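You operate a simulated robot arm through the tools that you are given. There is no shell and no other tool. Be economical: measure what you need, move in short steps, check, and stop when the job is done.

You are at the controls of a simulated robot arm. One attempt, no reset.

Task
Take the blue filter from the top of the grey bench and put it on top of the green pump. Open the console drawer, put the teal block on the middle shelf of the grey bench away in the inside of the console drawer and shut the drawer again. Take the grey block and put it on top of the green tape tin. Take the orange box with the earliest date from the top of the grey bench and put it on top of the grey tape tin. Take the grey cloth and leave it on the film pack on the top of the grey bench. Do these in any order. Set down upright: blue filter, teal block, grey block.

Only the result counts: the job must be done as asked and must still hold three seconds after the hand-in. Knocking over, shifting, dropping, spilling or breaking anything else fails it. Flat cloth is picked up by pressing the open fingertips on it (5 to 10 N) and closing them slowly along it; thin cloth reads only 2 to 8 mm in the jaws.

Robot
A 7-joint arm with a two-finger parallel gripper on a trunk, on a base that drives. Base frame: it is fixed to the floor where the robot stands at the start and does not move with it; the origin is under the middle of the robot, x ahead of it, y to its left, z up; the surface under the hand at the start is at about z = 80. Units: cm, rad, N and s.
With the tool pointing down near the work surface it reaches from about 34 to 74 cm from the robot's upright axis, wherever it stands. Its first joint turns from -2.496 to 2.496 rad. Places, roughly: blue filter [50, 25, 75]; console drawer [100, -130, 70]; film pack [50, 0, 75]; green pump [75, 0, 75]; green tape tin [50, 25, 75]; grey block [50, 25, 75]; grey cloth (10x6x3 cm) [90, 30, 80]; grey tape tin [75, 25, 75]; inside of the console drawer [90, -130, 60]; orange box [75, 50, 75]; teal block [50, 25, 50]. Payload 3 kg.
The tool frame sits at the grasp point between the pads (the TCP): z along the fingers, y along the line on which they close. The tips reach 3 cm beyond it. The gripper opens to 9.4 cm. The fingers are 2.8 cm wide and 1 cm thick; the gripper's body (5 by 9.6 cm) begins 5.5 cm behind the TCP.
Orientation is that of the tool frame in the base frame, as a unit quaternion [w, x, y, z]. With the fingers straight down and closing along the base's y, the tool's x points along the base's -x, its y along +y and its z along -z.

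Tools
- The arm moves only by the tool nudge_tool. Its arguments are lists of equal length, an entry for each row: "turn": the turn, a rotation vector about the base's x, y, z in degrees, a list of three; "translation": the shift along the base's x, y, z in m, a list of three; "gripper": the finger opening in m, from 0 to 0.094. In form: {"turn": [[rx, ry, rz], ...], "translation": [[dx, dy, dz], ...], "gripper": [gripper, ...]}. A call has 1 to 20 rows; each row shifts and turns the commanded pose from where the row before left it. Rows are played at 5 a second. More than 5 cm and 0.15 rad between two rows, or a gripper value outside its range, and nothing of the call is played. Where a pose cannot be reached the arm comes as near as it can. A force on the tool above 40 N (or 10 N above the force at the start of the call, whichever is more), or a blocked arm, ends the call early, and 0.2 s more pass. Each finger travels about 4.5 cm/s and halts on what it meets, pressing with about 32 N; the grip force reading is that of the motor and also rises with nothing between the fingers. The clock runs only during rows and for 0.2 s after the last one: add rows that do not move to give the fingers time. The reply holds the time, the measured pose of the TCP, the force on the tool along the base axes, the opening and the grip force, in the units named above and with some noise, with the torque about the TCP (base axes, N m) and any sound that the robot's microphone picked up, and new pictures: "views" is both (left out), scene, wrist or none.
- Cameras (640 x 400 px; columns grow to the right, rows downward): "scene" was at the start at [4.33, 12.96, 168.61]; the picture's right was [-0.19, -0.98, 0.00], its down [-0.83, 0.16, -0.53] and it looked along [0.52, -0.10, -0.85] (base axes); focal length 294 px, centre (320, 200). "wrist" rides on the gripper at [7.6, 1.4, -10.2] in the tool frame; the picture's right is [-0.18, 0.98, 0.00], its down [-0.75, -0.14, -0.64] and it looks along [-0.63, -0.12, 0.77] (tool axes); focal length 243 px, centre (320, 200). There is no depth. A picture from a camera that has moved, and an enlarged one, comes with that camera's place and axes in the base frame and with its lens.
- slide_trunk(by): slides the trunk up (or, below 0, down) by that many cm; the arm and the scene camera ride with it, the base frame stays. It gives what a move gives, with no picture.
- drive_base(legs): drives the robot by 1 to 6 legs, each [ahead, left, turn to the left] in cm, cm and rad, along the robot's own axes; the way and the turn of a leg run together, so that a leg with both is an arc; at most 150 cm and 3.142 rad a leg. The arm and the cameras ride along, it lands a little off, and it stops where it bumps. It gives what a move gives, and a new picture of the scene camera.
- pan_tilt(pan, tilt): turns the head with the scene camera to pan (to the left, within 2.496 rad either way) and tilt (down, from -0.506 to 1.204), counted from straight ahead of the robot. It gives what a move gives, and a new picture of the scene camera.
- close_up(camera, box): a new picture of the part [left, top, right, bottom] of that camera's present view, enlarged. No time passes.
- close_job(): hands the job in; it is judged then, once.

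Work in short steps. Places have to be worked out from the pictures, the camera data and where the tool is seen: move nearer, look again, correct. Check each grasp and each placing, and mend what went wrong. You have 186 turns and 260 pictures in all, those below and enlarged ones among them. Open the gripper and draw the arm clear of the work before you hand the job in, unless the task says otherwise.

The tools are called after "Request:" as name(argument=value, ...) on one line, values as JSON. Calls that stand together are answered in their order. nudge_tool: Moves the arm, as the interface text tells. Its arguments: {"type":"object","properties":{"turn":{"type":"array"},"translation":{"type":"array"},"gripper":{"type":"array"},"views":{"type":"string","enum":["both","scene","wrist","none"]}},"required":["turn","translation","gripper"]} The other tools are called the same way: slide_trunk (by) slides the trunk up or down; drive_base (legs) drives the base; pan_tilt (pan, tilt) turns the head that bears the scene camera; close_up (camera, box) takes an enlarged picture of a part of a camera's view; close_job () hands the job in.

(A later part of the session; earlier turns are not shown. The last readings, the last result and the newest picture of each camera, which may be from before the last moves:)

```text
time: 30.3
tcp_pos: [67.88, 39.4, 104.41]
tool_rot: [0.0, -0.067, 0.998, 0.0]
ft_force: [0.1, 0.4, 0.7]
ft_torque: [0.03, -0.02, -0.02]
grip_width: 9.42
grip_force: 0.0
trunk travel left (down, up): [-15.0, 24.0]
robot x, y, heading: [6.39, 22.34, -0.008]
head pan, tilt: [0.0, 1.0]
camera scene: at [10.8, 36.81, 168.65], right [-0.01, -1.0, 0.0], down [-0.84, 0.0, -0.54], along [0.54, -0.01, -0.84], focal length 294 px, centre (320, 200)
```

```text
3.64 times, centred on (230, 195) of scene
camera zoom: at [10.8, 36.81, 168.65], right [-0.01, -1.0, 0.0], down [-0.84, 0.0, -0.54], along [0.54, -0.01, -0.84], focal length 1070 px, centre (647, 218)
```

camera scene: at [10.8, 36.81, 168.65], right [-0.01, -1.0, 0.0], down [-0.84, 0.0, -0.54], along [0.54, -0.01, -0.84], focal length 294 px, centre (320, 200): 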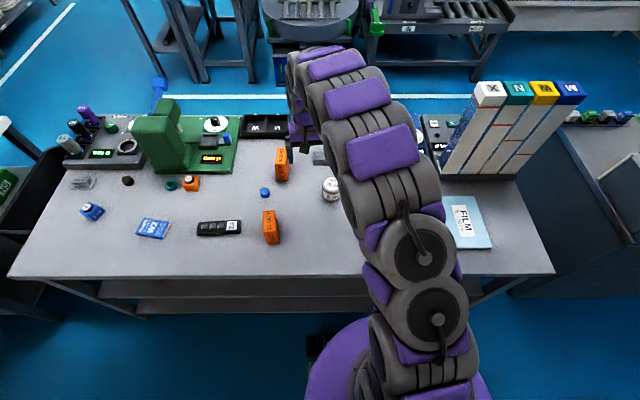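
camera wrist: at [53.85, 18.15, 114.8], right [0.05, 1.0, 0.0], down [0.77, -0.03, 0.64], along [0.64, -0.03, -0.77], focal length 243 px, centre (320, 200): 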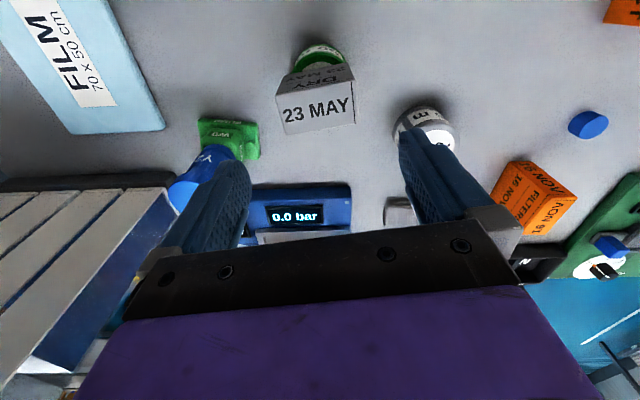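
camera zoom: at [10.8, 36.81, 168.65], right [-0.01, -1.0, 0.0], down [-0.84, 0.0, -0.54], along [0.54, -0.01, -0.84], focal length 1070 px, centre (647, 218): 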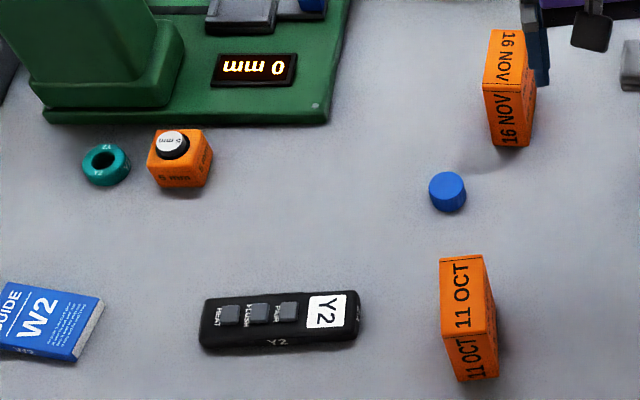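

Confirmed: only two dated orange boxes; the third orange item is a "5 mm" piece. I redo the hover move in smaller rows.

Request:
nudge_tool(turn=[[0, 0, -4], [0, 0, -4], [0, 0, 0], [0, 0, 0], [0, 0, 0]], translation=[[-0.03, 0.03, 0.01], [-0.033, 0.033, 0.01], [-0.035, 0.035, 0], [-0.03, 0.028, 0], [0, 0, 0]], gripper=[0.094, 0.094, 0.094, 0.094, 0.094], views="wrist")

```text
time: 31.5
tcp_pos: [55.05, 51.7, 106.48]
tool_rot: [0.0, 0.005, 1.0, 0.001]
ft_force: [0.4, -0.2, -1.0]
ft_torque: [0.02, -0.02, -0.02]
grip_width: 9.41
grip_force: 0.1
trunk travel left (down, up): [-15.0, 24.0]
robot x, y, heading: [6.09, 22.13, -0.0]
head pan, tilt: [0.0, 1.0]
camera wrist: at [47.22, 53.21, 116.77], right [0.19, 0.98, 0.0], down [0.75, -0.15, 0.64], along [0.63, -0.12, -0.77], focal length 243 px, centre (320, 200)
```

wrist: 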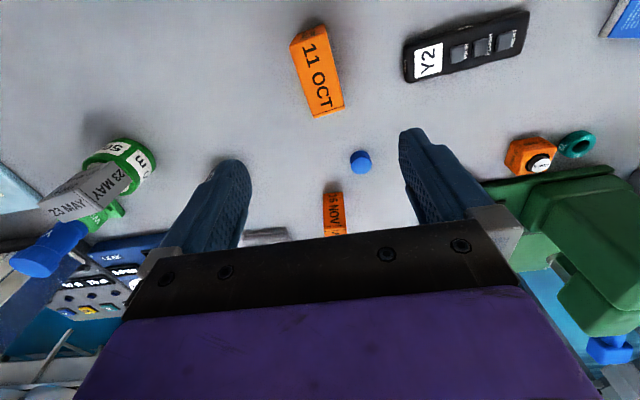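

The box is nearly axis-aligned, about 1 cm nearer the robot than the tool. I correct and descend for a check.

Request:
nudge_tool(turn=[[0, 0, 0], [0, 0, 0], [0, 0, 0]], translation=[[-0.01, 0.002, -0.04], [0, 0, -0.04], [0, 0, 0]], gripper=[0.094, 0.094, 0.094], views="wrist")

```text
time: 32.3
tcp_pos: [53.78, 51.98, 98.37]
tool_rot: [0.001, 0.004, 1.0, 0.0]
ft_force: [0.2, 0.2, -1.0]
ft_torque: [0.04, 0.0, -0.02]
grip_width: 9.42
grip_force: 0.0
trunk travel left (down, up): [-15.0, 24.0]
robot x, y, heading: [6.16, 22.15, -0.006]
head pan, tilt: [0.0, 1.0]
camera wrist: at [46.12, 53.56, 108.8], right [0.19, 0.98, 0.0], down [0.75, -0.15, 0.64], along [0.63, -0.12, -0.77], focal length 243 px, centre (320, 200)
```

wrist: 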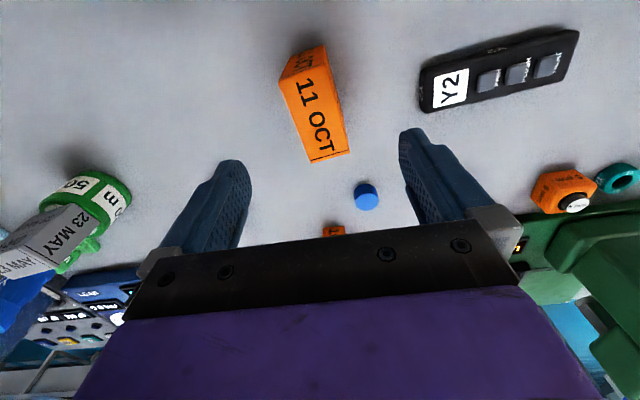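

Box is yawed about +6° and centred at about (54.1, 51.9). I rotate, descend to z about 85 and close.

Request:
nudge_tool(turn=[[0, 0, 6], [0, 0, 0], [0, 0, 0], [0, 0, 0], [0, 0, 0], [0, 0, 0], [0, 0, 0], [0, 0, 0], [0, 0, 0], [0, 0, 0]], translation=[[0.002, -0.001, -0.02], [0, 0, -0.04], [0, 0, -0.04], [0, 0, -0.03], [0, 0, 0], [0, 0, 0], [0, 0, 0], [0, 0, 0], [0, 0, 0], [0, 0, 0]], gripper=[0.094, 0.094, 0.094, 0.094, 0.094, 0.075, 0.055, 0.04, 0.03, 0.03], views="wrist")

```text
time: 34.5
tcp_pos: [54.18, 51.71, 85.12]
tool_rot: [0.001, -0.048, 0.999, 0.001]
ft_force: [0.5, 1.7, 0.1]
ft_torque: [-0.02, -0.04, 0.04]
grip_width: 4.2
grip_force: 32.3
trunk travel left (down, up): [-15.0, 24.0]
robot x, y, heading: [5.71, 21.89, -0.006]
head pan, tilt: [0.0, 1.0]
camera wrist: at [46.36, 52.56, 95.51], right [0.09, 1.0, 0.0], down [0.76, -0.07, 0.64], along [0.64, -0.06, -0.77], focal length 243 px, centre (320, 200)
```

wrist: 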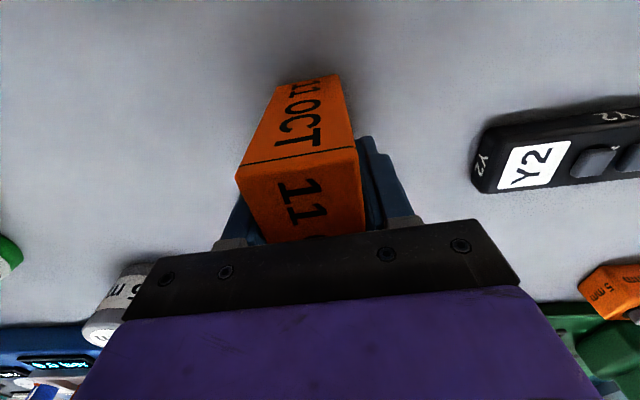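

Gripped (4.2 cm). I lift and carry it towards the grey tin around (70, 32), keeping clear of other things.

Request:
nudge_tool(turn=[[0, 0, 0], [0, 0, 0], [0, 0, 0], [0, 0, 0], [0, 0, 0], [0, 0, 0], [0, 0, 0], [0, 0, 0], [0, 0, 0], [0, 0, 0], [0, 0, 0]], translation=[[0, 0, 0.02], [0, 0, 0.04], [0, 0, 0.04], [0, 0, 0.04], [0.02, -0.03, 0.03], [0.03, -0.035, 0], [0.03, -0.035, 0], [0.03, -0.035, 0], [0.03, -0.035, 0], [0.015, -0.03, 0], [0, 0, 0]], gripper=[0.03, 0.03, 0.03, 0.03, 0.03, 0.03, 0.03, 0.03, 0.03, 0.03, 0.03], views="both")

Request:
close_up(camera="scene", box=[280, 140, 380, 202])

```text
time: 36.9
tcp_pos: [69.6, 31.75, 102.56]
tool_rot: [0.0, -0.049, 0.999, 0.001]
ft_force: [-0.9, 0.8, -1.2]
ft_torque: [-0.05, 0.01, 0.0]
grip_width: 4.21
grip_force: 32.6
trunk travel left (down, up): [-15.0, 24.0]
robot x, y, heading: [6.31, 22.14, -0.008]
head pan, tilt: [0.0, 1.0]
camera scene: at [10.82, 36.29, 168.69], right [-0.01, -1.0, 0.0], down [-0.84, 0.01, -0.54], along [0.54, 0.0, -0.84], focal length 294 px, centre (320, 200)
camera wrist: at [61.81, 32.49, 112.85], right [0.09, 1.0, 0.0], down [0.76, -0.07, 0.64], along [0.64, -0.06, -0.77], focal length 243 px, centre (320, 200)
```

scene: 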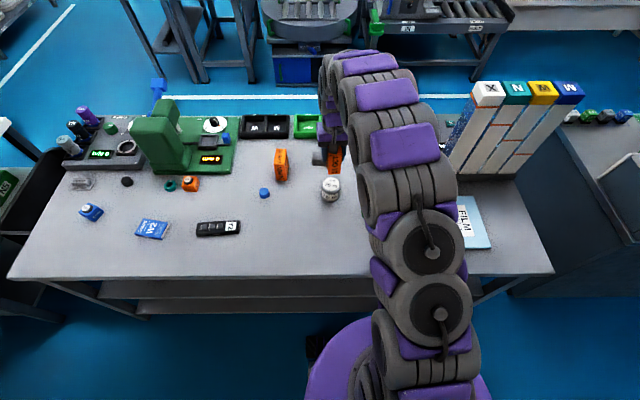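
wrist: 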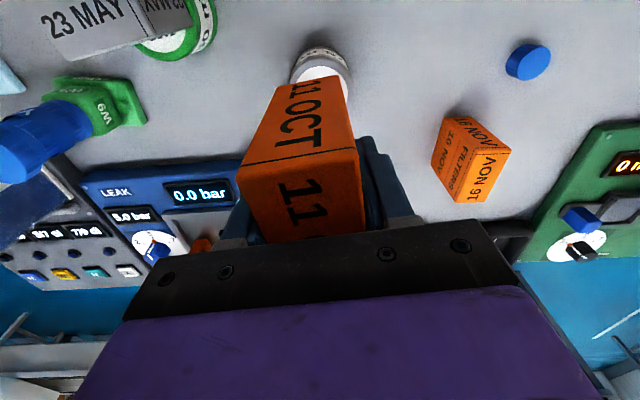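

```text
6.40 times, centred on (330, 171) of scene
camera zoom: at [10.82, 36.29, 168.69], right [-0.01, -1.0, 0.0], down [-0.84, 0.01, -0.54], along [0.54, 0.0, -0.84], focal length 1883 px, centre (256, 386)
```

zoom: 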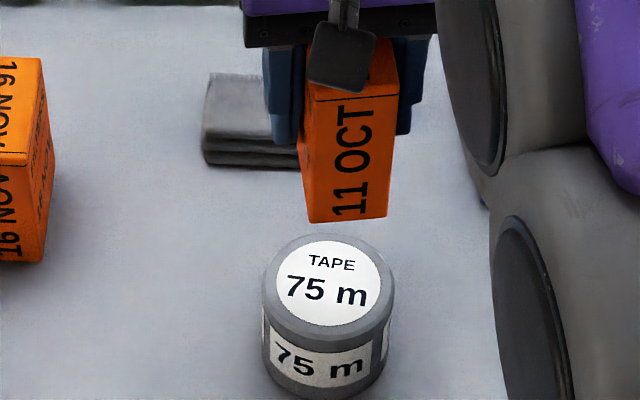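

Tin centre is about (69.8, 32.1). I shift 2 mm each way and descend to just above it.

Request:
nudge_tool(turn=[[0, 0, 0], [0, 0, 0], [0, 0, 0], [0, 0, 0]], translation=[[0.002, 0.002, -0.03], [0, 0, -0.04], [0, 0, -0.015], [0, 0, 0]], gripper=[0.03, 0.03, 0.03, 0.03], views="none")

Request:
close_up(camera="scene", box=[280, 140, 380, 202])

```text
time: 37.9
tcp_pos: [69.8, 32.22, 93.99]
tool_rot: [0.001, -0.049, 0.999, 0.001]
ft_force: [-0.1, 0.1, -1.4]
ft_torque: [0.0, -0.01, 0.0]
grip_width: 4.2
grip_force: 32.1
trunk travel left (down, up): [-15.0, 24.0]
robot x, y, heading: [6.28, 22.53, -0.008]
head pan, tilt: [0.0, 1.0]
```

```text
6.40 times, centred on (330, 171) of scene
camera zoom: at [10.85, 36.39, 168.68], right [-0.01, -1.0, 0.0], down [-0.84, 0.01, -0.54], along [0.54, -0.01, -0.84], focal length 1883 px, centre (256, 386)
```

zoom: 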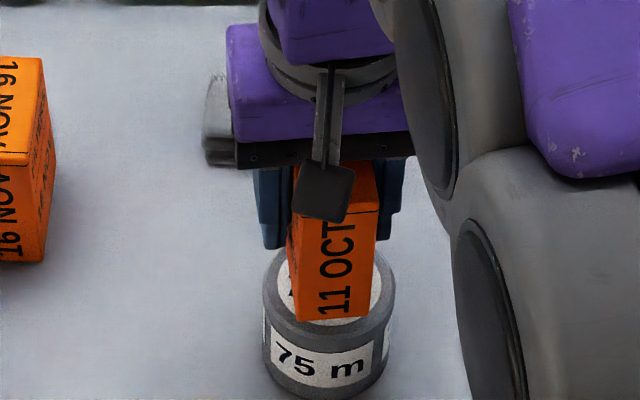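

Well centred. I lower in small steps to contact.

Request:
nudge_tool(turn=[[0, 0, 0], [0, 0, 0], [0, 0, 0], [0, 0, 0], [0, 0, 0], [0, 0, 0]], translation=[[0, 0, -0.01], [0, 0, -0.006], [0, 0, -0.004], [0, 0, -0.004], [0, 0, -0.004], [0, 0, 0]], gripper=[0.03, 0.03, 0.03, 0.03, 0.03, 0.03], views="none")

```text
time: 39.3
tcp_pos: [69.9, 32.16, 91.5]
tool_rot: [0.003, -0.049, 0.999, 0.001]
ft_force: [-2.0, -0.4, 33.7]
ft_torque: [-0.14, 0.08, 0.05]
grip_width: 4.22
grip_force: 32.0
trunk travel left (down, up): [-15.0, 24.0]
robot x, y, heading: [6.44, 22.52, -0.011]
head pan, tilt: [0.0, 1.0]
```

Contact at 34 N. I ease up, open, and rise.

Request:
nudge_tool(turn=[[0, 0, 0], [0, 0, 0], [0, 0, 0], [0, 0, 0], [0, 0, 0], [0, 0, 0], [0, 0, 0], [0, 0, 0], [0, 0, 0]], translation=[[0, 0, 0.0015], [0, 0, 0.001], [0, 0, 0], [0, 0, 0], [0, 0, 0], [0, 0, 0.02], [0, 0, 0.04], [0, 0, 0.04], [0, 0, 0.03]], gripper=[0.03, 0.044, 0.055, 0.075, 0.09, 0.09, 0.09, 0.09, 0.09], views="wrist")

Request:
close_up(camera="scene", box=[280, 140, 380, 202])

```text
time: 41.3
tcp_pos: [69.95, 32.04, 104.39]
tool_rot: [0.001, -0.049, 0.999, 0.002]
ft_force: [0.6, 0.1, 0.0]
ft_torque: [0.02, 0.0, 0.0]
grip_width: 8.99
grip_force: 0.1
trunk travel left (down, up): [-15.0, 24.0]
robot x, y, heading: [5.96, 22.25, -0.008]
head pan, tilt: [0.0, 1.0]
camera wrist: at [62.13, 32.71, 114.8], right [0.09, 1.0, 0.0], down [0.76, -0.07, 0.64], along [0.64, -0.06, -0.77], focal length 243 px, centre (320, 200)
```

wrist: 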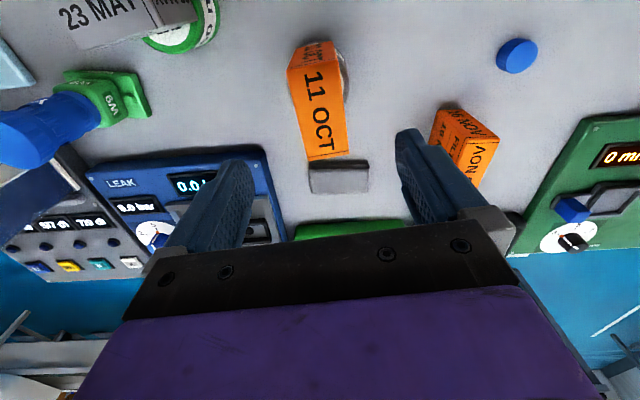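

```text
6.40 times, centred on (330, 171) of scene
camera zoom: at [10.73, 36.33, 168.69], right [-0.01, -1.0, 0.0], down [-0.84, 0.01, -0.54], along [0.54, -0.01, -0.84], focal length 1883 px, centre (256, 386)
```

zoom: 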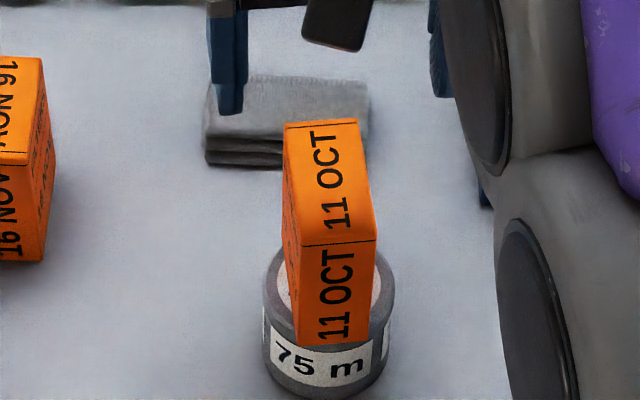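

The orange box stands on the grey tin. The cloth at about (85.6, 34) is some 80 cm from the axis, so I inspect the base's front (dark part by the ring) to see how much further I can drive.

Request:
pan_tilt(pan=0.4, tilt=1.2)

Request:
close_up(camera="scene", box=[280, 230, 440, 330])

```text
time: 42.2
tcp_pos: [70.02, 32.03, 104.39]
tool_rot: [0.001, -0.048, 0.999, -0.001]
ft_force: [-0.5, 0.1, -1.0]
ft_torque: [0.0, 0.0, 0.0]
grip_width: 9.0
grip_force: 0.0
trunk travel left (down, up): [-15.0, 24.0]
robot x, y, heading: [6.34, 21.81, -0.01]
head pan, tilt: [0.4, 1.201]
camera scene: at [9.0, 38.54, 167.43], right [0.38, -0.92, 0.0], down [-0.86, -0.36, -0.36], along [0.33, 0.14, -0.93], focal length 294 px, centre (320, 200)
```

scene: 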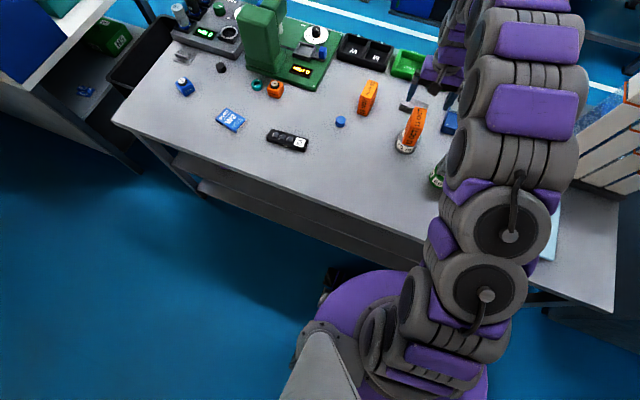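

```text
4.00 times, centred on (360, 280) of scene
camera zoom: at [9.0, 38.54, 167.43], right [0.38, -0.92, 0.0], down [-0.86, -0.36, -0.36], along [0.33, 0.14, -0.93], focal length 1177 px, centre (160, -120)
```

zoom: 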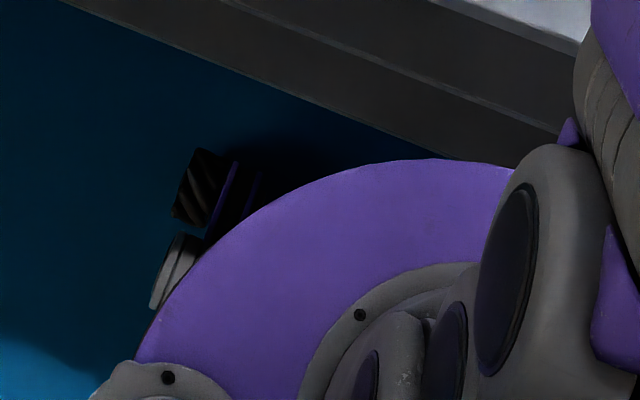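

The near part is a wheel whose front is around x≈33, leaving roughly 5-8 cm to the bench. I drive 3 cm forward only, then turn the tool so the fingers close along x, over the 6 cm side of the cloth.

Request:
drive_base(legs=[[3, 0, 0.009]])

Request:
nudge_tool(turn=[[0, 0, -8], [0, 0, -8], [0, 0, -8], [0, 0, -8], [0, 0, -8], [0, 0, -8], [0, 0, -8], [0, 0, -8], [0, 0, -8], [0, 0, -8], [0, 0, -8], [0, 0, -7], [0, 0, 0]], translation=[[0.01, 0.001, 0.005], [0.01, 0.001, 0.005], [0.01, 0.001, 0], [0.01, 0.001, 0], [0.01, 0.001, 0], [0.01, 0.001, 0], [0.01, 0.002, 0], [0.01, 0.002, 0], [0.01, 0.002, 0], [0.01, 0.002, 0], [0.01, 0.002, 0], [0.01, 0.002, 0], [0, 0, 0]], gripper=[0.094, 0.094, 0.094, 0.094, 0.094, 0.094, 0.094, 0.094, 0.094, 0.094, 0.094, 0.094, 0.094], views="both")

```text
time: 43.0
tcp_pos: [73.14, 32.58, 104.32]
tool_rot: [-0.001, -0.053, 0.999, 0.001]
ft_force: [0.7, -0.6, -0.2]
ft_torque: [0.01, 0.04, -0.01]
grip_width: 9.0
grip_force: 0.1
trunk travel left (down, up): [-15.0, 24.0]
robot x, y, heading: [9.11, 22.08, 0.001]
head pan, tilt: [0.4, 1.201]
camera scene: at [12.06, 38.57, 167.42], right [0.39, -0.92, 0.0], down [-0.86, -0.36, -0.36], along [0.33, 0.14, -0.93], focal length 294 px, centre (320, 200)
```

scene: 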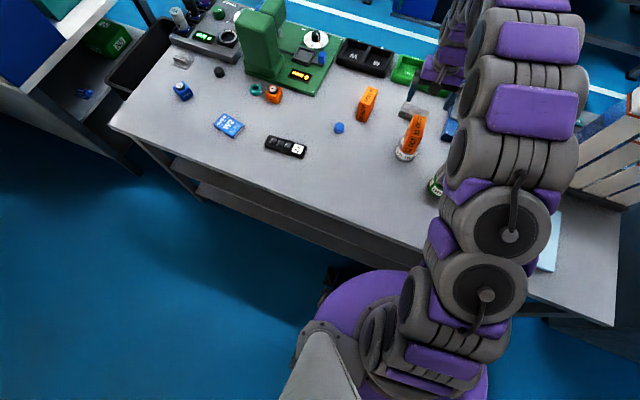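

```text
time: 45.8
tcp_pos: [83.1, 34.07, 105.29]
tool_rot: [0.0, 0.679, 0.735, -0.002]
ft_force: [0.4, 0.3, 0.1]
ft_torque: [-0.01, 0.01, 0.02]
grip_width: 9.41
grip_force: 0.1
out of reach, approached as far as the arm can: row 12
trunk travel left (down, up): [-15.0, 24.0]
robot x, y, heading: [8.94, 22.05, 0.003]
head pan, tilt: [0.4, 1.201]
camera scene: at [11.97, 38.45, 167.44], right [0.39, -0.92, 0.0], down [-0.86, -0.36, -0.36], along [0.33, 0.14, -0.93], focal length 294 px, centre (320, 200)
camera wrist: at [83.88, 41.84, 115.54], right [0.99, -0.11, 0.0], down [-0.08, -0.76, 0.64], along [-0.07, -0.64, -0.76], focal length 243 px, centre (320, 200)
```

scene: 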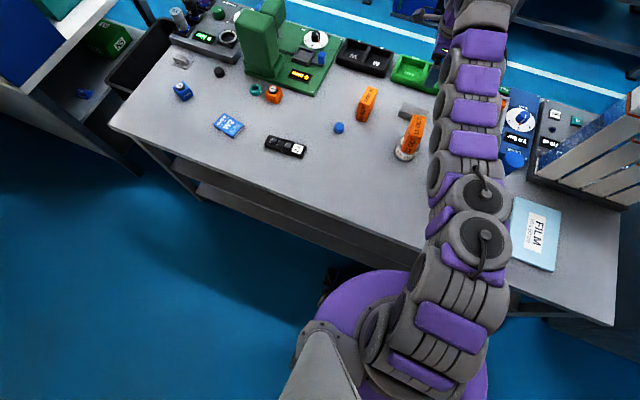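
wrist: 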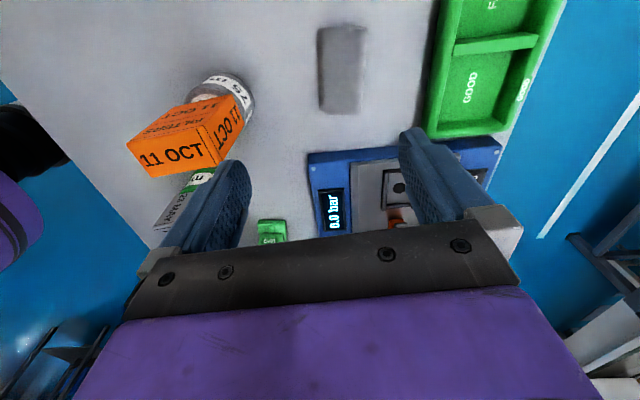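

The cloth is at about (85.7, 34.7). A 12° outward tilt should give the missing reach; I tilt, finish the yaw, and hover above it.

Request:
nudge_tool(turn=[[0, -6, 0], [0, -6, 0], [0, 0, -4], [0, 0, -3], [0, 0, 0], [0, 0, 0], [0, 0, 0]], translation=[[0.0, 0, -0.01], [0.005, 0.002, -0.02], [0.01, 0.002, -0.02], [0.005, 0.002, -0.02], [0, 0, -0.02], [0, 0, -0.02], [0, 0, 0]], gripper=[0.094, 0.094, 0.094, 0.094, 0.094, 0.094, 0.094], views="wrist")

Request:
pan_tilt(pan=-0.05, tilt=0.8)

```text
time: 47.4
tcp_pos: [85.12, 34.62, 94.26]
tool_rot: [0.082, 0.718, 0.688, 0.065]
ft_force: [-0.5, -0.2, 0.4]
ft_torque: [0.01, -0.02, -0.01]
grip_width: 9.39
grip_force: 0.0
trunk travel left (down, up): [-15.0, 24.0]
robot x, y, heading: [9.04, 22.34, 0.003]
head pan, tilt: [0.4, 1.201]
camera wrist: at [84.58, 42.58, 104.53], right [0.95, -0.22, 0.21], down [-0.3, -0.73, 0.61], along [0.02, -0.65, -0.76], focal length 243 px, centre (320, 200)
```

wrist: 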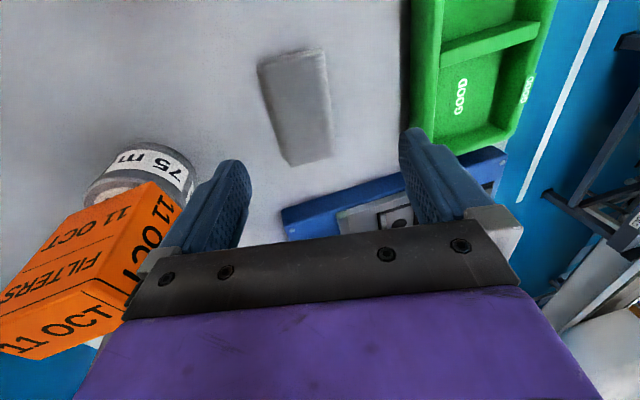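

```text
time: 48.3
tcp_pos: [85.04, 34.57, 94.22]
tool_rot: [0.083, 0.718, 0.689, 0.064]
ft_force: [0.4, -0.4, 0.6]
ft_torque: [0.03, 0.0, -0.01]
grip_width: 9.41
grip_force: 0.0
trunk travel left (down, up): [-15.0, 24.0]
robot x, y, heading: [9.2, 22.1, 0.006]
head pan, tilt: [-0.051, 0.799]
camera scene: at [14.8, 35.89, 170.19], right [-0.05, -1.0, 0.0], down [-0.72, 0.03, -0.69], along [0.69, -0.03, -0.72], focal length 294 px, centre (320, 200)
```

scene: 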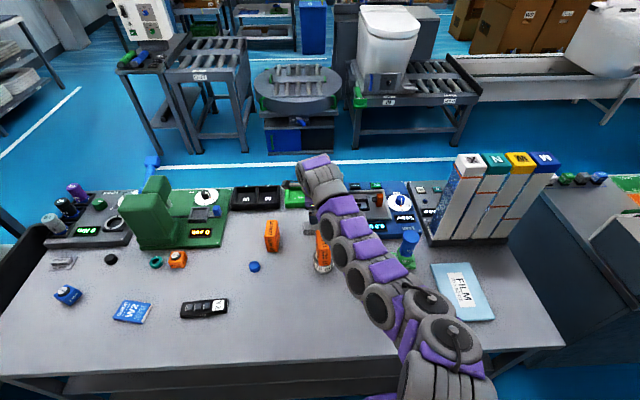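

Cloth centre lies directly under the fingertips' midpoint, with the long side about 5° off y. I trim yaw by 3° and descend to about z 86.

Request:
nudge_tool(turn=[[0, 0, -3], [0, 0, 0], [0, 0, 0], [0, 0, 0]], translation=[[0, 0.001, -0.03], [0, 0, -0.03], [0, 0, -0.025], [0, 0, 0]], gripper=[0.094, 0.094, 0.094, 0.094], views="wrist")

Request:
close_up(camera="scene", box=[270, 150, 390, 225])

```text
time: 49.3
tcp_pos: [85.17, 34.52, 85.77]
tool_rot: [0.084, 0.736, 0.669, 0.063]
ft_force: [-0.3, -0.2, -0.2]
ft_torque: [-0.01, -0.06, -0.01]
grip_width: 9.4
grip_force: 0.0
trunk travel left (down, up): [-15.0, 24.0]
robot x, y, heading: [8.98, 21.98, 0.002]
head pan, tilt: [-0.051, 0.799]
camera wrist: at [85.0, 42.44, 95.95], right [0.94, -0.27, 0.21], down [-0.34, -0.71, 0.61], along [-0.02, -0.65, -0.76], focal length 243 px, centre (320, 200)
```

wrist: 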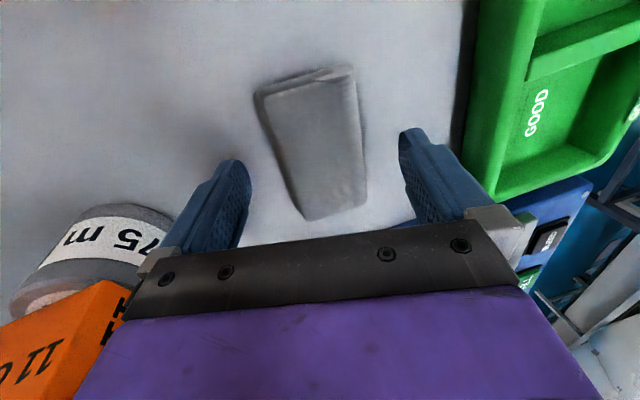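

```text
5.33 times, centred on (330, 188) of scene
camera zoom: at [14.81, 35.94, 170.2], right [-0.05, -1.0, 0.0], down [-0.72, 0.03, -0.69], along [0.69, -0.04, -0.72], focal length 1569 px, centre (267, 267)
```

zoom: 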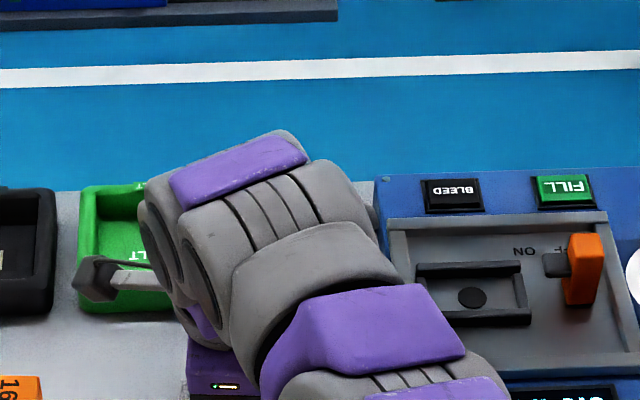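

Fingers straddle the cloth. I lower another 0.8 cm and close slowly.

Request:
nudge_tool(turn=[[0, 0, 0], [0, 0, 0], [0, 0, 0], [0, 0, 0], [0, 0, 0], [0, 0, 0], [0, 0, 0], [0, 0, 0], [0, 0, 0], [0, 0, 0], [0, 0, 0], [0, 0, 0]], translation=[[0, 0, -0.004], [0, 0, -0.004], [0, 0, 0], [0, 0, 0], [0, 0, 0], [0, 0, 0], [0, 0, 0], [0, 0, 0], [0, 0, 0], [0, 0, 0], [0, 0, 0], [0, 0, 0]], gripper=[0.094, 0.094, 0.085, 0.075, 0.065, 0.055, 0.045, 0.035, 0.025, 0.015, 0.005, 0.0], views="wrist")

```text
time: 51.9
tcp_pos: [84.9, 34.61, 85.13]
tool_rot: [0.086, 0.735, 0.669, 0.064]
ft_force: [-7.2, 0.4, 16.0]
ft_torque: [0.12, -0.34, 0.01]
grip_width: 4.1
grip_force: 25.9
trunk travel left (down, up): [-15.0, 24.0]
robot x, y, heading: [8.88, 21.96, 0.002]
head pan, tilt: [-0.051, 0.799]
camera wrist: at [84.85, 42.5, 95.42], right [0.94, -0.27, 0.21], down [-0.34, -0.71, 0.61], along [-0.02, -0.65, -0.76], focal length 243 px, centre (320, 200)
```

wrist: 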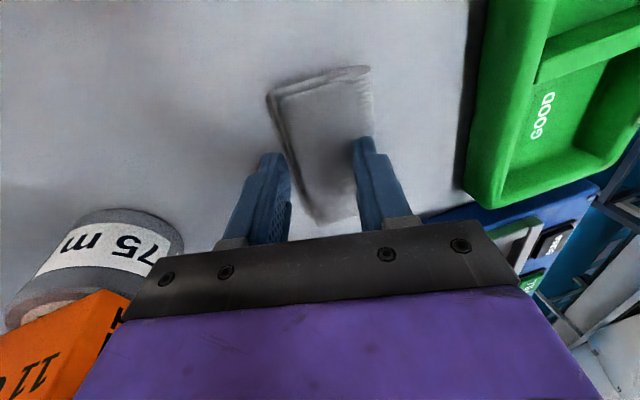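

The fingers are pinching the cloth with 16 N of down force. I give the fingers more time to close.

Request:
nudge_tool(turn=[[0, 0, 0], [0, 0, 0], [0, 0, 0], [0, 0, 0], [0, 0, 0]], translation=[[0, 0, 0.001], [0, 0, 0], [0, 0, 0], [0, 0, 0], [0, 0, 0]], gripper=[0.0, 0.0, 0.0, 0.0, 0.0], views="wrist")

```text
time: 53.1
tcp_pos: [85.06, 34.67, 85.17]
tool_rot: [0.085, 0.735, 0.67, 0.063]
ft_force: [-2.4, 1.2, 17.5]
ft_torque: [0.15, -0.74, 0.06]
grip_width: 3.62
grip_force: 32.0
trunk travel left (down, up): [-15.0, 24.0]
robot x, y, heading: [9.02, 22.01, 0.006]
head pan, tilt: [-0.051, 0.799]
camera wrist: at [84.91, 42.5, 95.42], right [0.94, -0.27, 0.21], down [-0.34, -0.71, 0.61], along [-0.02, -0.65, -0.76], focal length 243 px, centre (320, 200)
```

wrist: 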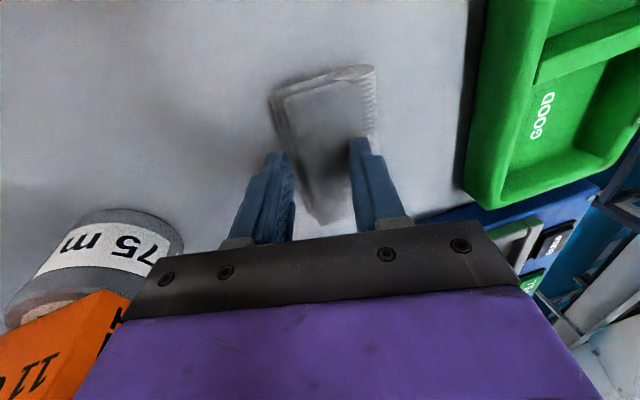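

Firm grip at 3.6 cm across the cloth's sides. I lift slowly and check.

Request:
nudge_tool(turn=[[0, 0, 0], [0, 0, 0], [0, 0, 0], [0, 0, 0], [0, 0, 0]], translation=[[0, 0, 0.01], [0, 0, 0.01], [0, 0, 0.02], [0, 0, 0.02], [0, 0, 0]], gripper=[0.0, 0.0, 0.0, 0.0, 0.0], views="wrist")

```text
time: 54.3
tcp_pos: [84.98, 34.59, 91.09]
tool_rot: [0.085, 0.735, 0.67, 0.062]
ft_force: [-0.6, 0.4, 0.2]
ft_torque: [-0.01, 0.02, -0.01]
grip_width: 0.02
grip_force: 31.8
trunk travel left (down, up): [-15.0, 24.0]
robot x, y, heading: [8.93, 22.09, -0.0]
head pan, tilt: [-0.051, 0.799]
camera wrist: at [84.96, 42.62, 101.37], right [0.94, -0.27, 0.21], down [-0.34, -0.71, 0.61], along [-0.02, -0.65, -0.76], focal length 243 px, centre (320, 200)
```

wrist: 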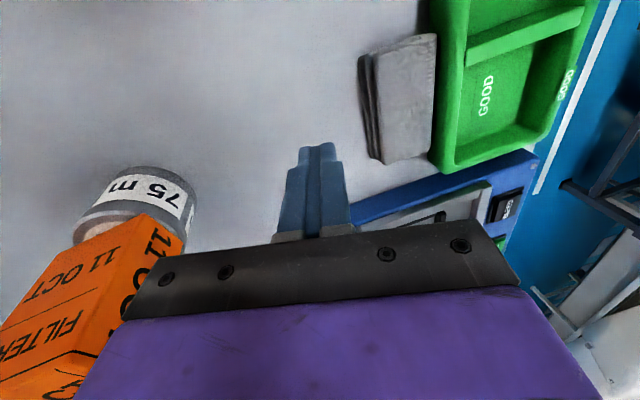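

The cloth squeezed out and slid about 8 cm away, now at about x 91–97, y 33, beside the green tray (tray unmoved). I'll raise, turn back to closing along y, and then try the fingertip-press pinch with more tilt.

Request:
nudge_tool(turn=[[0, 0, 0], [0, 0, 0], [0, 6, 0], [0, 6, 0], [0, 0, 8], [0, 0, 8], [0, 0, 8], [0, 0, 8], [0, 0, 8], [0, 0, 8], [0, 0, 8], [0, 0, 8], [0, 0, 8], [0, 0, 8], [0, 0, 8], [0, 0, 8], [0, 0, 1], [0, 0, 0]], translation=[[0, 0, 0.04], [0, 0, 0.04], [-0.02, 0, 0.04], [-0.02, 0, 0.04], [-0.02, 0, 0.0], [0, 0, 0], [0, 0, 0], [0, 0, 0], [0, 0, 0], [0, 0, 0], [0, 0, 0], [0, 0, 0], [0, 0, 0], [0, 0, 0], [0, 0, 0], [0, 0, 0], [0, 0, 0], [0, 0, 0]], gripper=[0.03, 0.05, 0.07, 0.07, 0.07, 0.07, 0.07, 0.07, 0.07, 0.07, 0.07, 0.07, 0.07, 0.07, 0.07, 0.07, 0.07, 0.07], views="none")

Request:
drive_base(legs=[[0, 11, 0], [2, 0, 0]])

```text
time: 58.1
tcp_pos: [79.04, 34.74, 107.2]
tool_rot: [0.019, -0.017, 1.0, 0.001]
ft_force: [0.7, -0.5, -0.7]
ft_torque: [0.05, 0.01, 0.02]
grip_width: 7.01
grip_force: 0.1
trunk travel left (down, up): [-15.0, 24.0]
robot x, y, heading: [8.96, 21.95, -0.004]
head pan, tilt: [-0.051, 0.799]
```

```text
time: 59.7
tcp_pos: [81.4, 49.72, 106.47]
tool_rot: [0.018, -0.019, 1.0, -0.01]
ft_force: [0.5, 0.8, -1.6]
ft_torque: [-0.07, 0.0, 0.0]
grip_width: 7.01
grip_force: 0.0
trunk travel left (down, up): [-15.0, 24.0]
robot x, y, heading: [11.04, 34.07, 0.001]
head pan, tilt: [-0.051, 0.799]
camera scene: at [17.13, 52.51, 169.71], right [-0.05, -1.0, 0.03], down [-0.72, 0.01, -0.69], along [0.69, -0.05, -0.72], focal length 294 px, centre (320, 200)
```

scene: 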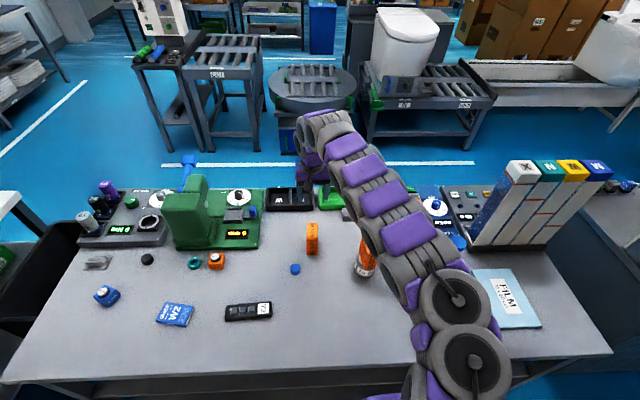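

I let it settle, tilt the tool 35° outward and move towards the cloth at height.

Request:
nudge_tool(turn=[[0, -7, 0], [0, -7, 0], [0, -7, 0], [0, -7, 0], [0, -7, 0], [0, 0, 0], [0, 0, 0]], translation=[[0.0, -0.03, 0], [0.0, -0.03, 0], [0.01, -0.03, 0], [0.015, -0.025, -0.01], [0.02, -0.02, -0.01], [0.02, 0, -0.02], [0, 0, 0]], gripper=[0.07, 0.07, 0.07, 0.07, 0.07, 0.07, 0.07], views="both")

```text
time: 61.3
tcp_pos: [87.3, 35.46, 103.05]
tool_rot: [0.319, -0.023, 0.947, -0.011]
ft_force: [-0.6, 1.2, 0.6]
ft_torque: [-0.08, -0.02, -0.05]
grip_width: 6.99
grip_force: 0.1
trunk travel left (down, up): [-15.0, 24.0]
robot x, y, heading: [11.21, 34.55, 0.0]
head pan, tilt: [-0.051, 0.799]
camera scene: at [16.6, 50.93, 169.97], right [-0.05, -1.0, 0.02], down [-0.72, 0.02, -0.7], along [0.69, -0.04, -0.72], focal length 294 px, centre (320, 200)
camera wrist: at [74.93, 36.68, 106.78], right [0.11, 0.99, 0.08], down [0.22, -0.1, 0.97], along [0.97, -0.09, -0.22], focal length 243 px, centre (320, 200)
```

scene: 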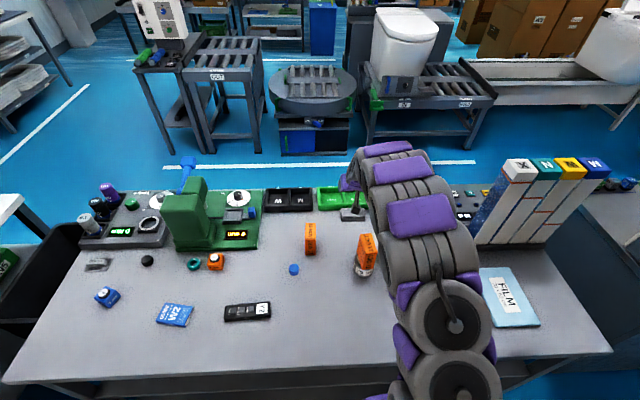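
wrist: 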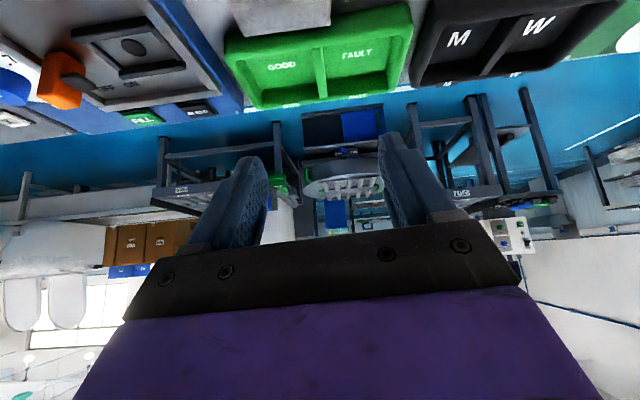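

The cloth is at the top of the wrist view, against the tray's front. I check via the scene camera for a better fix.

Request:
close_up(camera="scene", box=[300, 170, 400, 232])

Request:
close_up(camera="wrist", box=[180, 0, 440, 160])

```text
6.40 times, centred on (350, 201) of scene
camera zoom: at [16.6, 50.93, 169.97], right [-0.05, -1.0, 0.02], down [-0.72, 0.02, -0.7], along [0.69, -0.04, -0.72], focal length 1883 px, centre (128, 194)
```

zoom: 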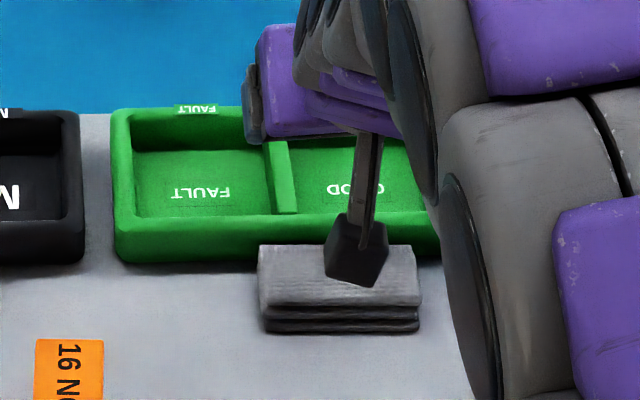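

```text
2.46 times, centred on (310, 80) of wrist
camera zoom: at [74.93, 36.68, 106.78], right [0.11, 0.99, 0.08], down [0.22, -0.1, 0.97], along [0.97, -0.09, -0.22], focal length 597 px, centre (345, 495)
```

zoom: 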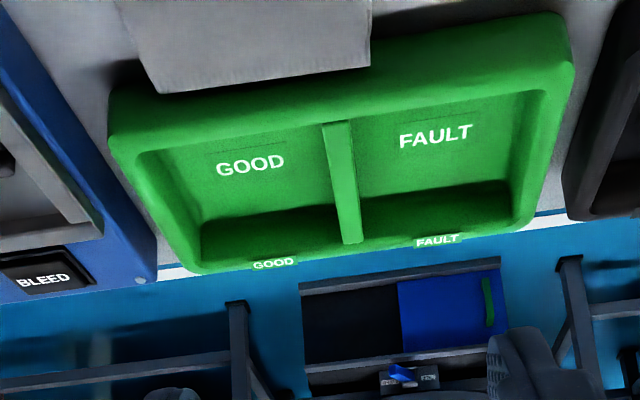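

Cloth pad: x 90–95, y 28–38, top about z 83. I position the tilted fingertips above its centre.

Request:
nudge_tool(turn=[[2, 0, 0], [0, 0, 0], [0, 0, 0], [0, 0, 0], [0, 0, 0]], translation=[[0.02, -0.015, -0.04], [0.02, -0.005, -0.04], [0, 0, -0.04], [0, 0, -0.01], [0, 0, 0]], gripper=[0.07, 0.07, 0.07, 0.07, 0.07], views="wrist")

Request:
close_up(camera="scene", box=[300, 170, 400, 232])

```text
time: 62.5
tcp_pos: [91.3, 29.82, 90.01]
tool_rot: [0.319, -0.009, 0.947, 0.018]
ft_force: [0.5, -0.5, -1.0]
ft_torque: [0.05, -0.06, 0.03]
grip_width: 6.99
grip_force: 0.1
trunk travel left (down, up): [-15.0, 24.0]
robot x, y, heading: [11.34, 33.73, 0.001]
head pan, tilt: [-0.051, 0.799]
camera wrist: at [78.84, 30.75, 93.66], right [0.12, 0.98, 0.14], down [0.22, -0.16, 0.96], along [0.97, -0.08, -0.23], focal length 243 px, centre (320, 200)
```

wrist: 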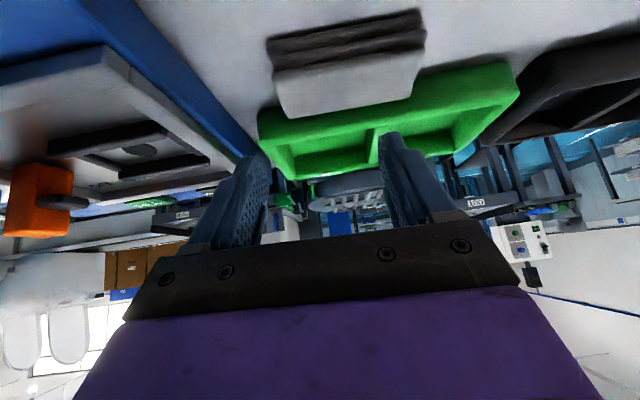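

```text
6.40 times, centred on (350, 201) of scene
camera zoom: at [16.79, 45.51, 170.34], right [-0.05, -1.0, -0.01], down [-0.72, 0.04, -0.69], along [0.69, -0.03, -0.72], focal length 1883 px, centre (128, 194)
```

zoom: 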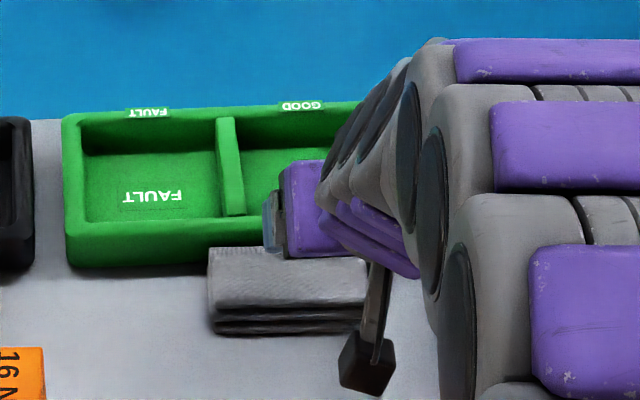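

The trunk appears to be swaying (camera y is drifting), so I hold still for a couple of seconds and re-read.

Request:
nudge_tool(turn=[[0, 0, 0], [0, 0, 0], [0, 0, 0], [0, 0, 0], [0, 0, 0], [0, 0, 0], [0, 0, 0], [0, 0, 0], [0, 0, 0], [0, 0, 0]], translation=[[0, 0, 0], [0, 0, 0], [0, 0, 0], [0, 0, 0], [0, 0, 0], [0, 0, 0], [0, 0, 0], [0, 0, 0], [0, 0, 0], [0, 0, 0]], gripper=[0.07, 0.07, 0.07, 0.07, 0.07, 0.07, 0.07, 0.07, 0.07, 0.07], views="none")

Request:
nudge_tool(turn=[[0, 0, 0], [0, 0, 0], [0, 0, 0], [0, 0, 0], [0, 0, 0], [0, 0, 0], [0, 0, 0], [0, 0, 0], [0, 0, 0], [0, 0, 0]], translation=[[0, 0, 0], [0, 0, 0], [0, 0, 0], [0, 0, 0], [0, 0, 0], [0, 0, 0], [0, 0, 0], [0, 0, 0], [0, 0, 0], [0, 0, 0]], gripper=[0.07, 0.07, 0.07, 0.07, 0.07, 0.07, 0.07, 0.07, 0.07, 0.07], views="wrist")

```text
time: 64.7
tcp_pos: [91.31, 31.52, 90.1]
tool_rot: [0.32, -0.013, 0.947, 0.012]
ft_force: [-0.6, 0.2, 0.7]
ft_torque: [-0.01, -0.01, 0.0]
grip_width: 6.99
grip_force: 0.0
trunk travel left (down, up): [-15.0, 24.0]
robot x, y, heading: [11.33, 33.69, 0.002]
head pan, tilt: [-0.051, 0.799]
```

```text
time: 66.9
tcp_pos: [91.18, 31.22, 90.17]
tool_rot: [0.319, -0.013, 0.948, 0.013]
ft_force: [0.0, 0.1, 0.3]
ft_torque: [-0.02, 0.04, -0.03]
grip_width: 6.96
grip_force: 0.1
trunk travel left (down, up): [-15.0, 24.0]
robot x, y, heading: [10.95, 34.32, -0.0]
head pan, tilt: [-0.051, 0.799]
camera wrist: at [78.81, 32.33, 93.71], right [0.11, 0.99, 0.13], down [0.22, -0.15, 0.96], along [0.97, -0.08, -0.23], focal length 243 px, centre (320, 200)
```

wrist: 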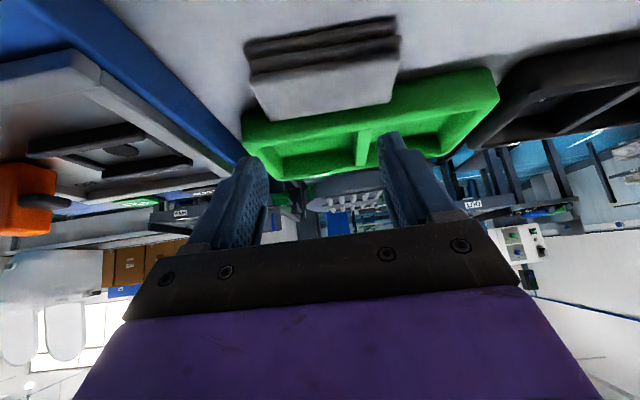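

Settled: cloth centre (92.7, 32.5), tool at (91.2, 31.2). I shift y by 1.2 cm and lower towards the cloth top.

Request:
nudge_tool(turn=[[0, 0, 0], [0, 0, 0], [0, 0, 0], [0, 0, 0], [0, 0, 0]], translation=[[0, 0.012, -0.01], [0, 0, -0.015], [0, 0, -0.007], [0, 0, 0], [0, 0, 0]], gripper=[0.07, 0.07, 0.07, 0.07, 0.07], views="wrist")

```text
time: 68.1
tcp_pos: [91.35, 32.47, 86.97]
tool_rot: [0.319, -0.014, 0.947, 0.014]
ft_force: [0.2, -0.5, 0.0]
ft_torque: [-0.01, -0.01, -0.04]
grip_width: 6.98
grip_force: 0.1
trunk travel left (down, up): [-15.0, 24.0]
robot x, y, heading: [11.08, 34.23, 0.0]
head pan, tilt: [-0.051, 0.799]
camera wrist: at [78.96, 33.48, 90.57], right [0.11, 0.99, 0.13], down [0.22, -0.15, 0.96], along [0.97, -0.08, -0.23], focal length 243 px, centre (320, 200)
```

wrist: 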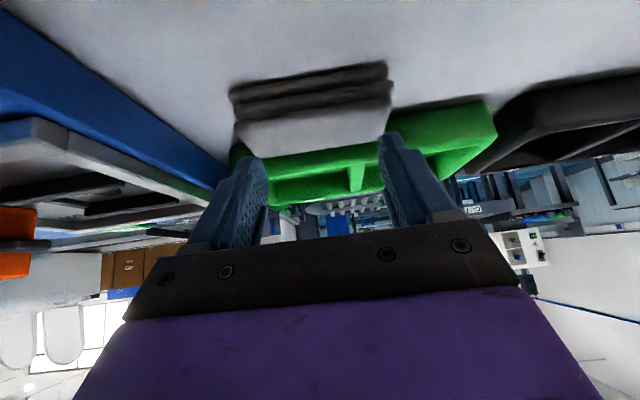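

Right above the pad; I press down in 3 mm steps to feel for 5–10 N.

Request:
nudge_tool(turn=[[0, 0, 0], [0, 0, 0], [0, 0, 0], [0, 0, 0]], translation=[[0, 0, -0.004], [0, 0, -0.003], [0, 0, -0.003], [0, 0, 0]], gripper=[0.07, 0.07, 0.07, 0.07], views="none")

```text
time: 69.1
tcp_pos: [91.39, 32.41, 85.94]
tool_rot: [0.32, -0.013, 0.947, 0.012]
ft_force: [0.5, -0.2, 0.2]
ft_torque: [-0.01, 0.01, -0.01]
grip_width: 6.99
grip_force: 0.1
trunk travel left (down, up): [-15.0, 24.0]
robot x, y, heading: [11.06, 33.85, 0.002]
head pan, tilt: [-0.051, 0.799]
```

No contact yet; continuing down.

Request:
nudge_tool(turn=[[0, 0, 0], [0, 0, 0], [0, 0, 0], [0, 0, 0]], translation=[[0, 0, -0.003], [0, 0, -0.003], [0, 0, -0.002], [0, 0, 0]], gripper=[0.07, 0.07, 0.07, 0.07], views="wrist")

```text
time: 70.1
tcp_pos: [91.32, 32.47, 85.83]
tool_rot: [0.324, -0.013, 0.946, 0.012]
ft_force: [1.7, -0.8, 35.1]
ft_torque: [-1.31, -0.36, 0.06]
grip_width: 7.06
grip_force: 1.2
trunk travel left (down, up): [-15.0, 24.0]
robot x, y, heading: [11.23, 34.27, -0.002]
head pan, tilt: [-0.051, 0.799]
camera wrist: at [78.91, 33.49, 89.29], right [0.11, 0.99, 0.13], down [0.21, -0.15, 0.97], along [0.97, -0.08, -0.22], focal length 243 px, centre (320, 200)
```

wrist: 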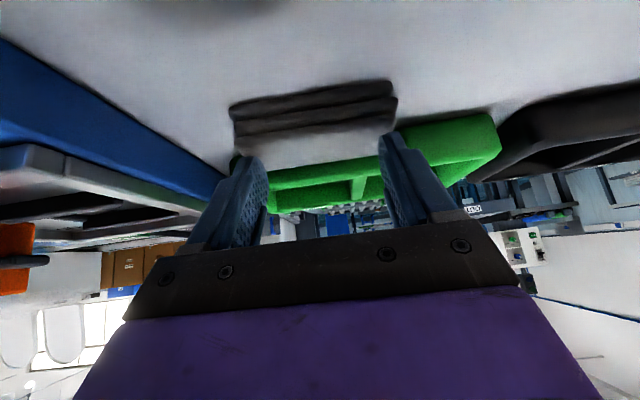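

Only the -y finger bears (torque shows it). I lift a little, roll 1.3° to level the fingers, back off the tray by 0.8 cm, and press again gently.

Request:
nudge_tool(turn=[[0, 0, 0], [-1.3, 0, 0], [0, 0, 0], [0, 0, 0], [0, 0, 0]], translation=[[0, 0, 0.006], [-0.008, 0, 0], [0, 0, -0.002], [0, 0, -0.001], [0, 0, 0]], gripper=[0.07, 0.07, 0.07, 0.07, 0.07], views="wrist")

Request:
close_up(camera="wrist", box=[200, 60, 440, 210])

```text
time: 71.3
tcp_pos: [90.65, 32.59, 85.72]
tool_rot: [0.322, -0.016, 0.946, 0.002]
ft_force: [8.4, 1.4, 29.9]
ft_torque: [0.49, -0.44, -0.08]
grip_width: 7.02
grip_force: 0.2
trunk travel left (down, up): [-15.0, 24.0]
robot x, y, heading: [10.88, 34.13, 0.0]
head pan, tilt: [-0.051, 0.799]
camera wrist: at [78.24, 33.64, 89.32], right [0.11, 0.99, 0.11], down [0.21, -0.13, 0.97], along [0.97, -0.09, -0.22], focal length 243 px, centre (320, 200)
```

wrist: 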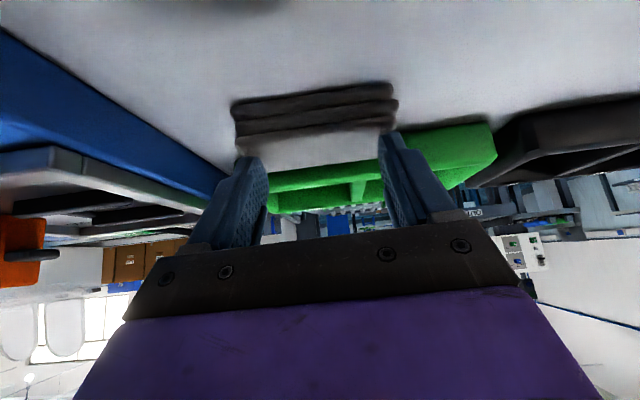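

```text
2.67 times, centred on (320, 135) of wrist
camera zoom: at [78.24, 33.64, 89.32], right [0.11, 0.99, 0.11], down [0.21, -0.13, 0.97], along [0.97, -0.09, -0.22], focal length 647 px, centre (320, 373)
```

zoom: 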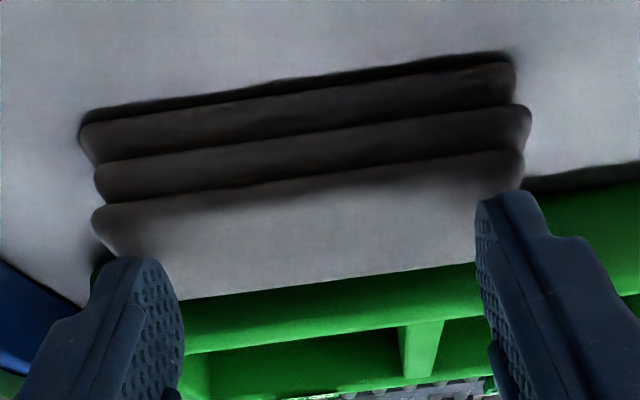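

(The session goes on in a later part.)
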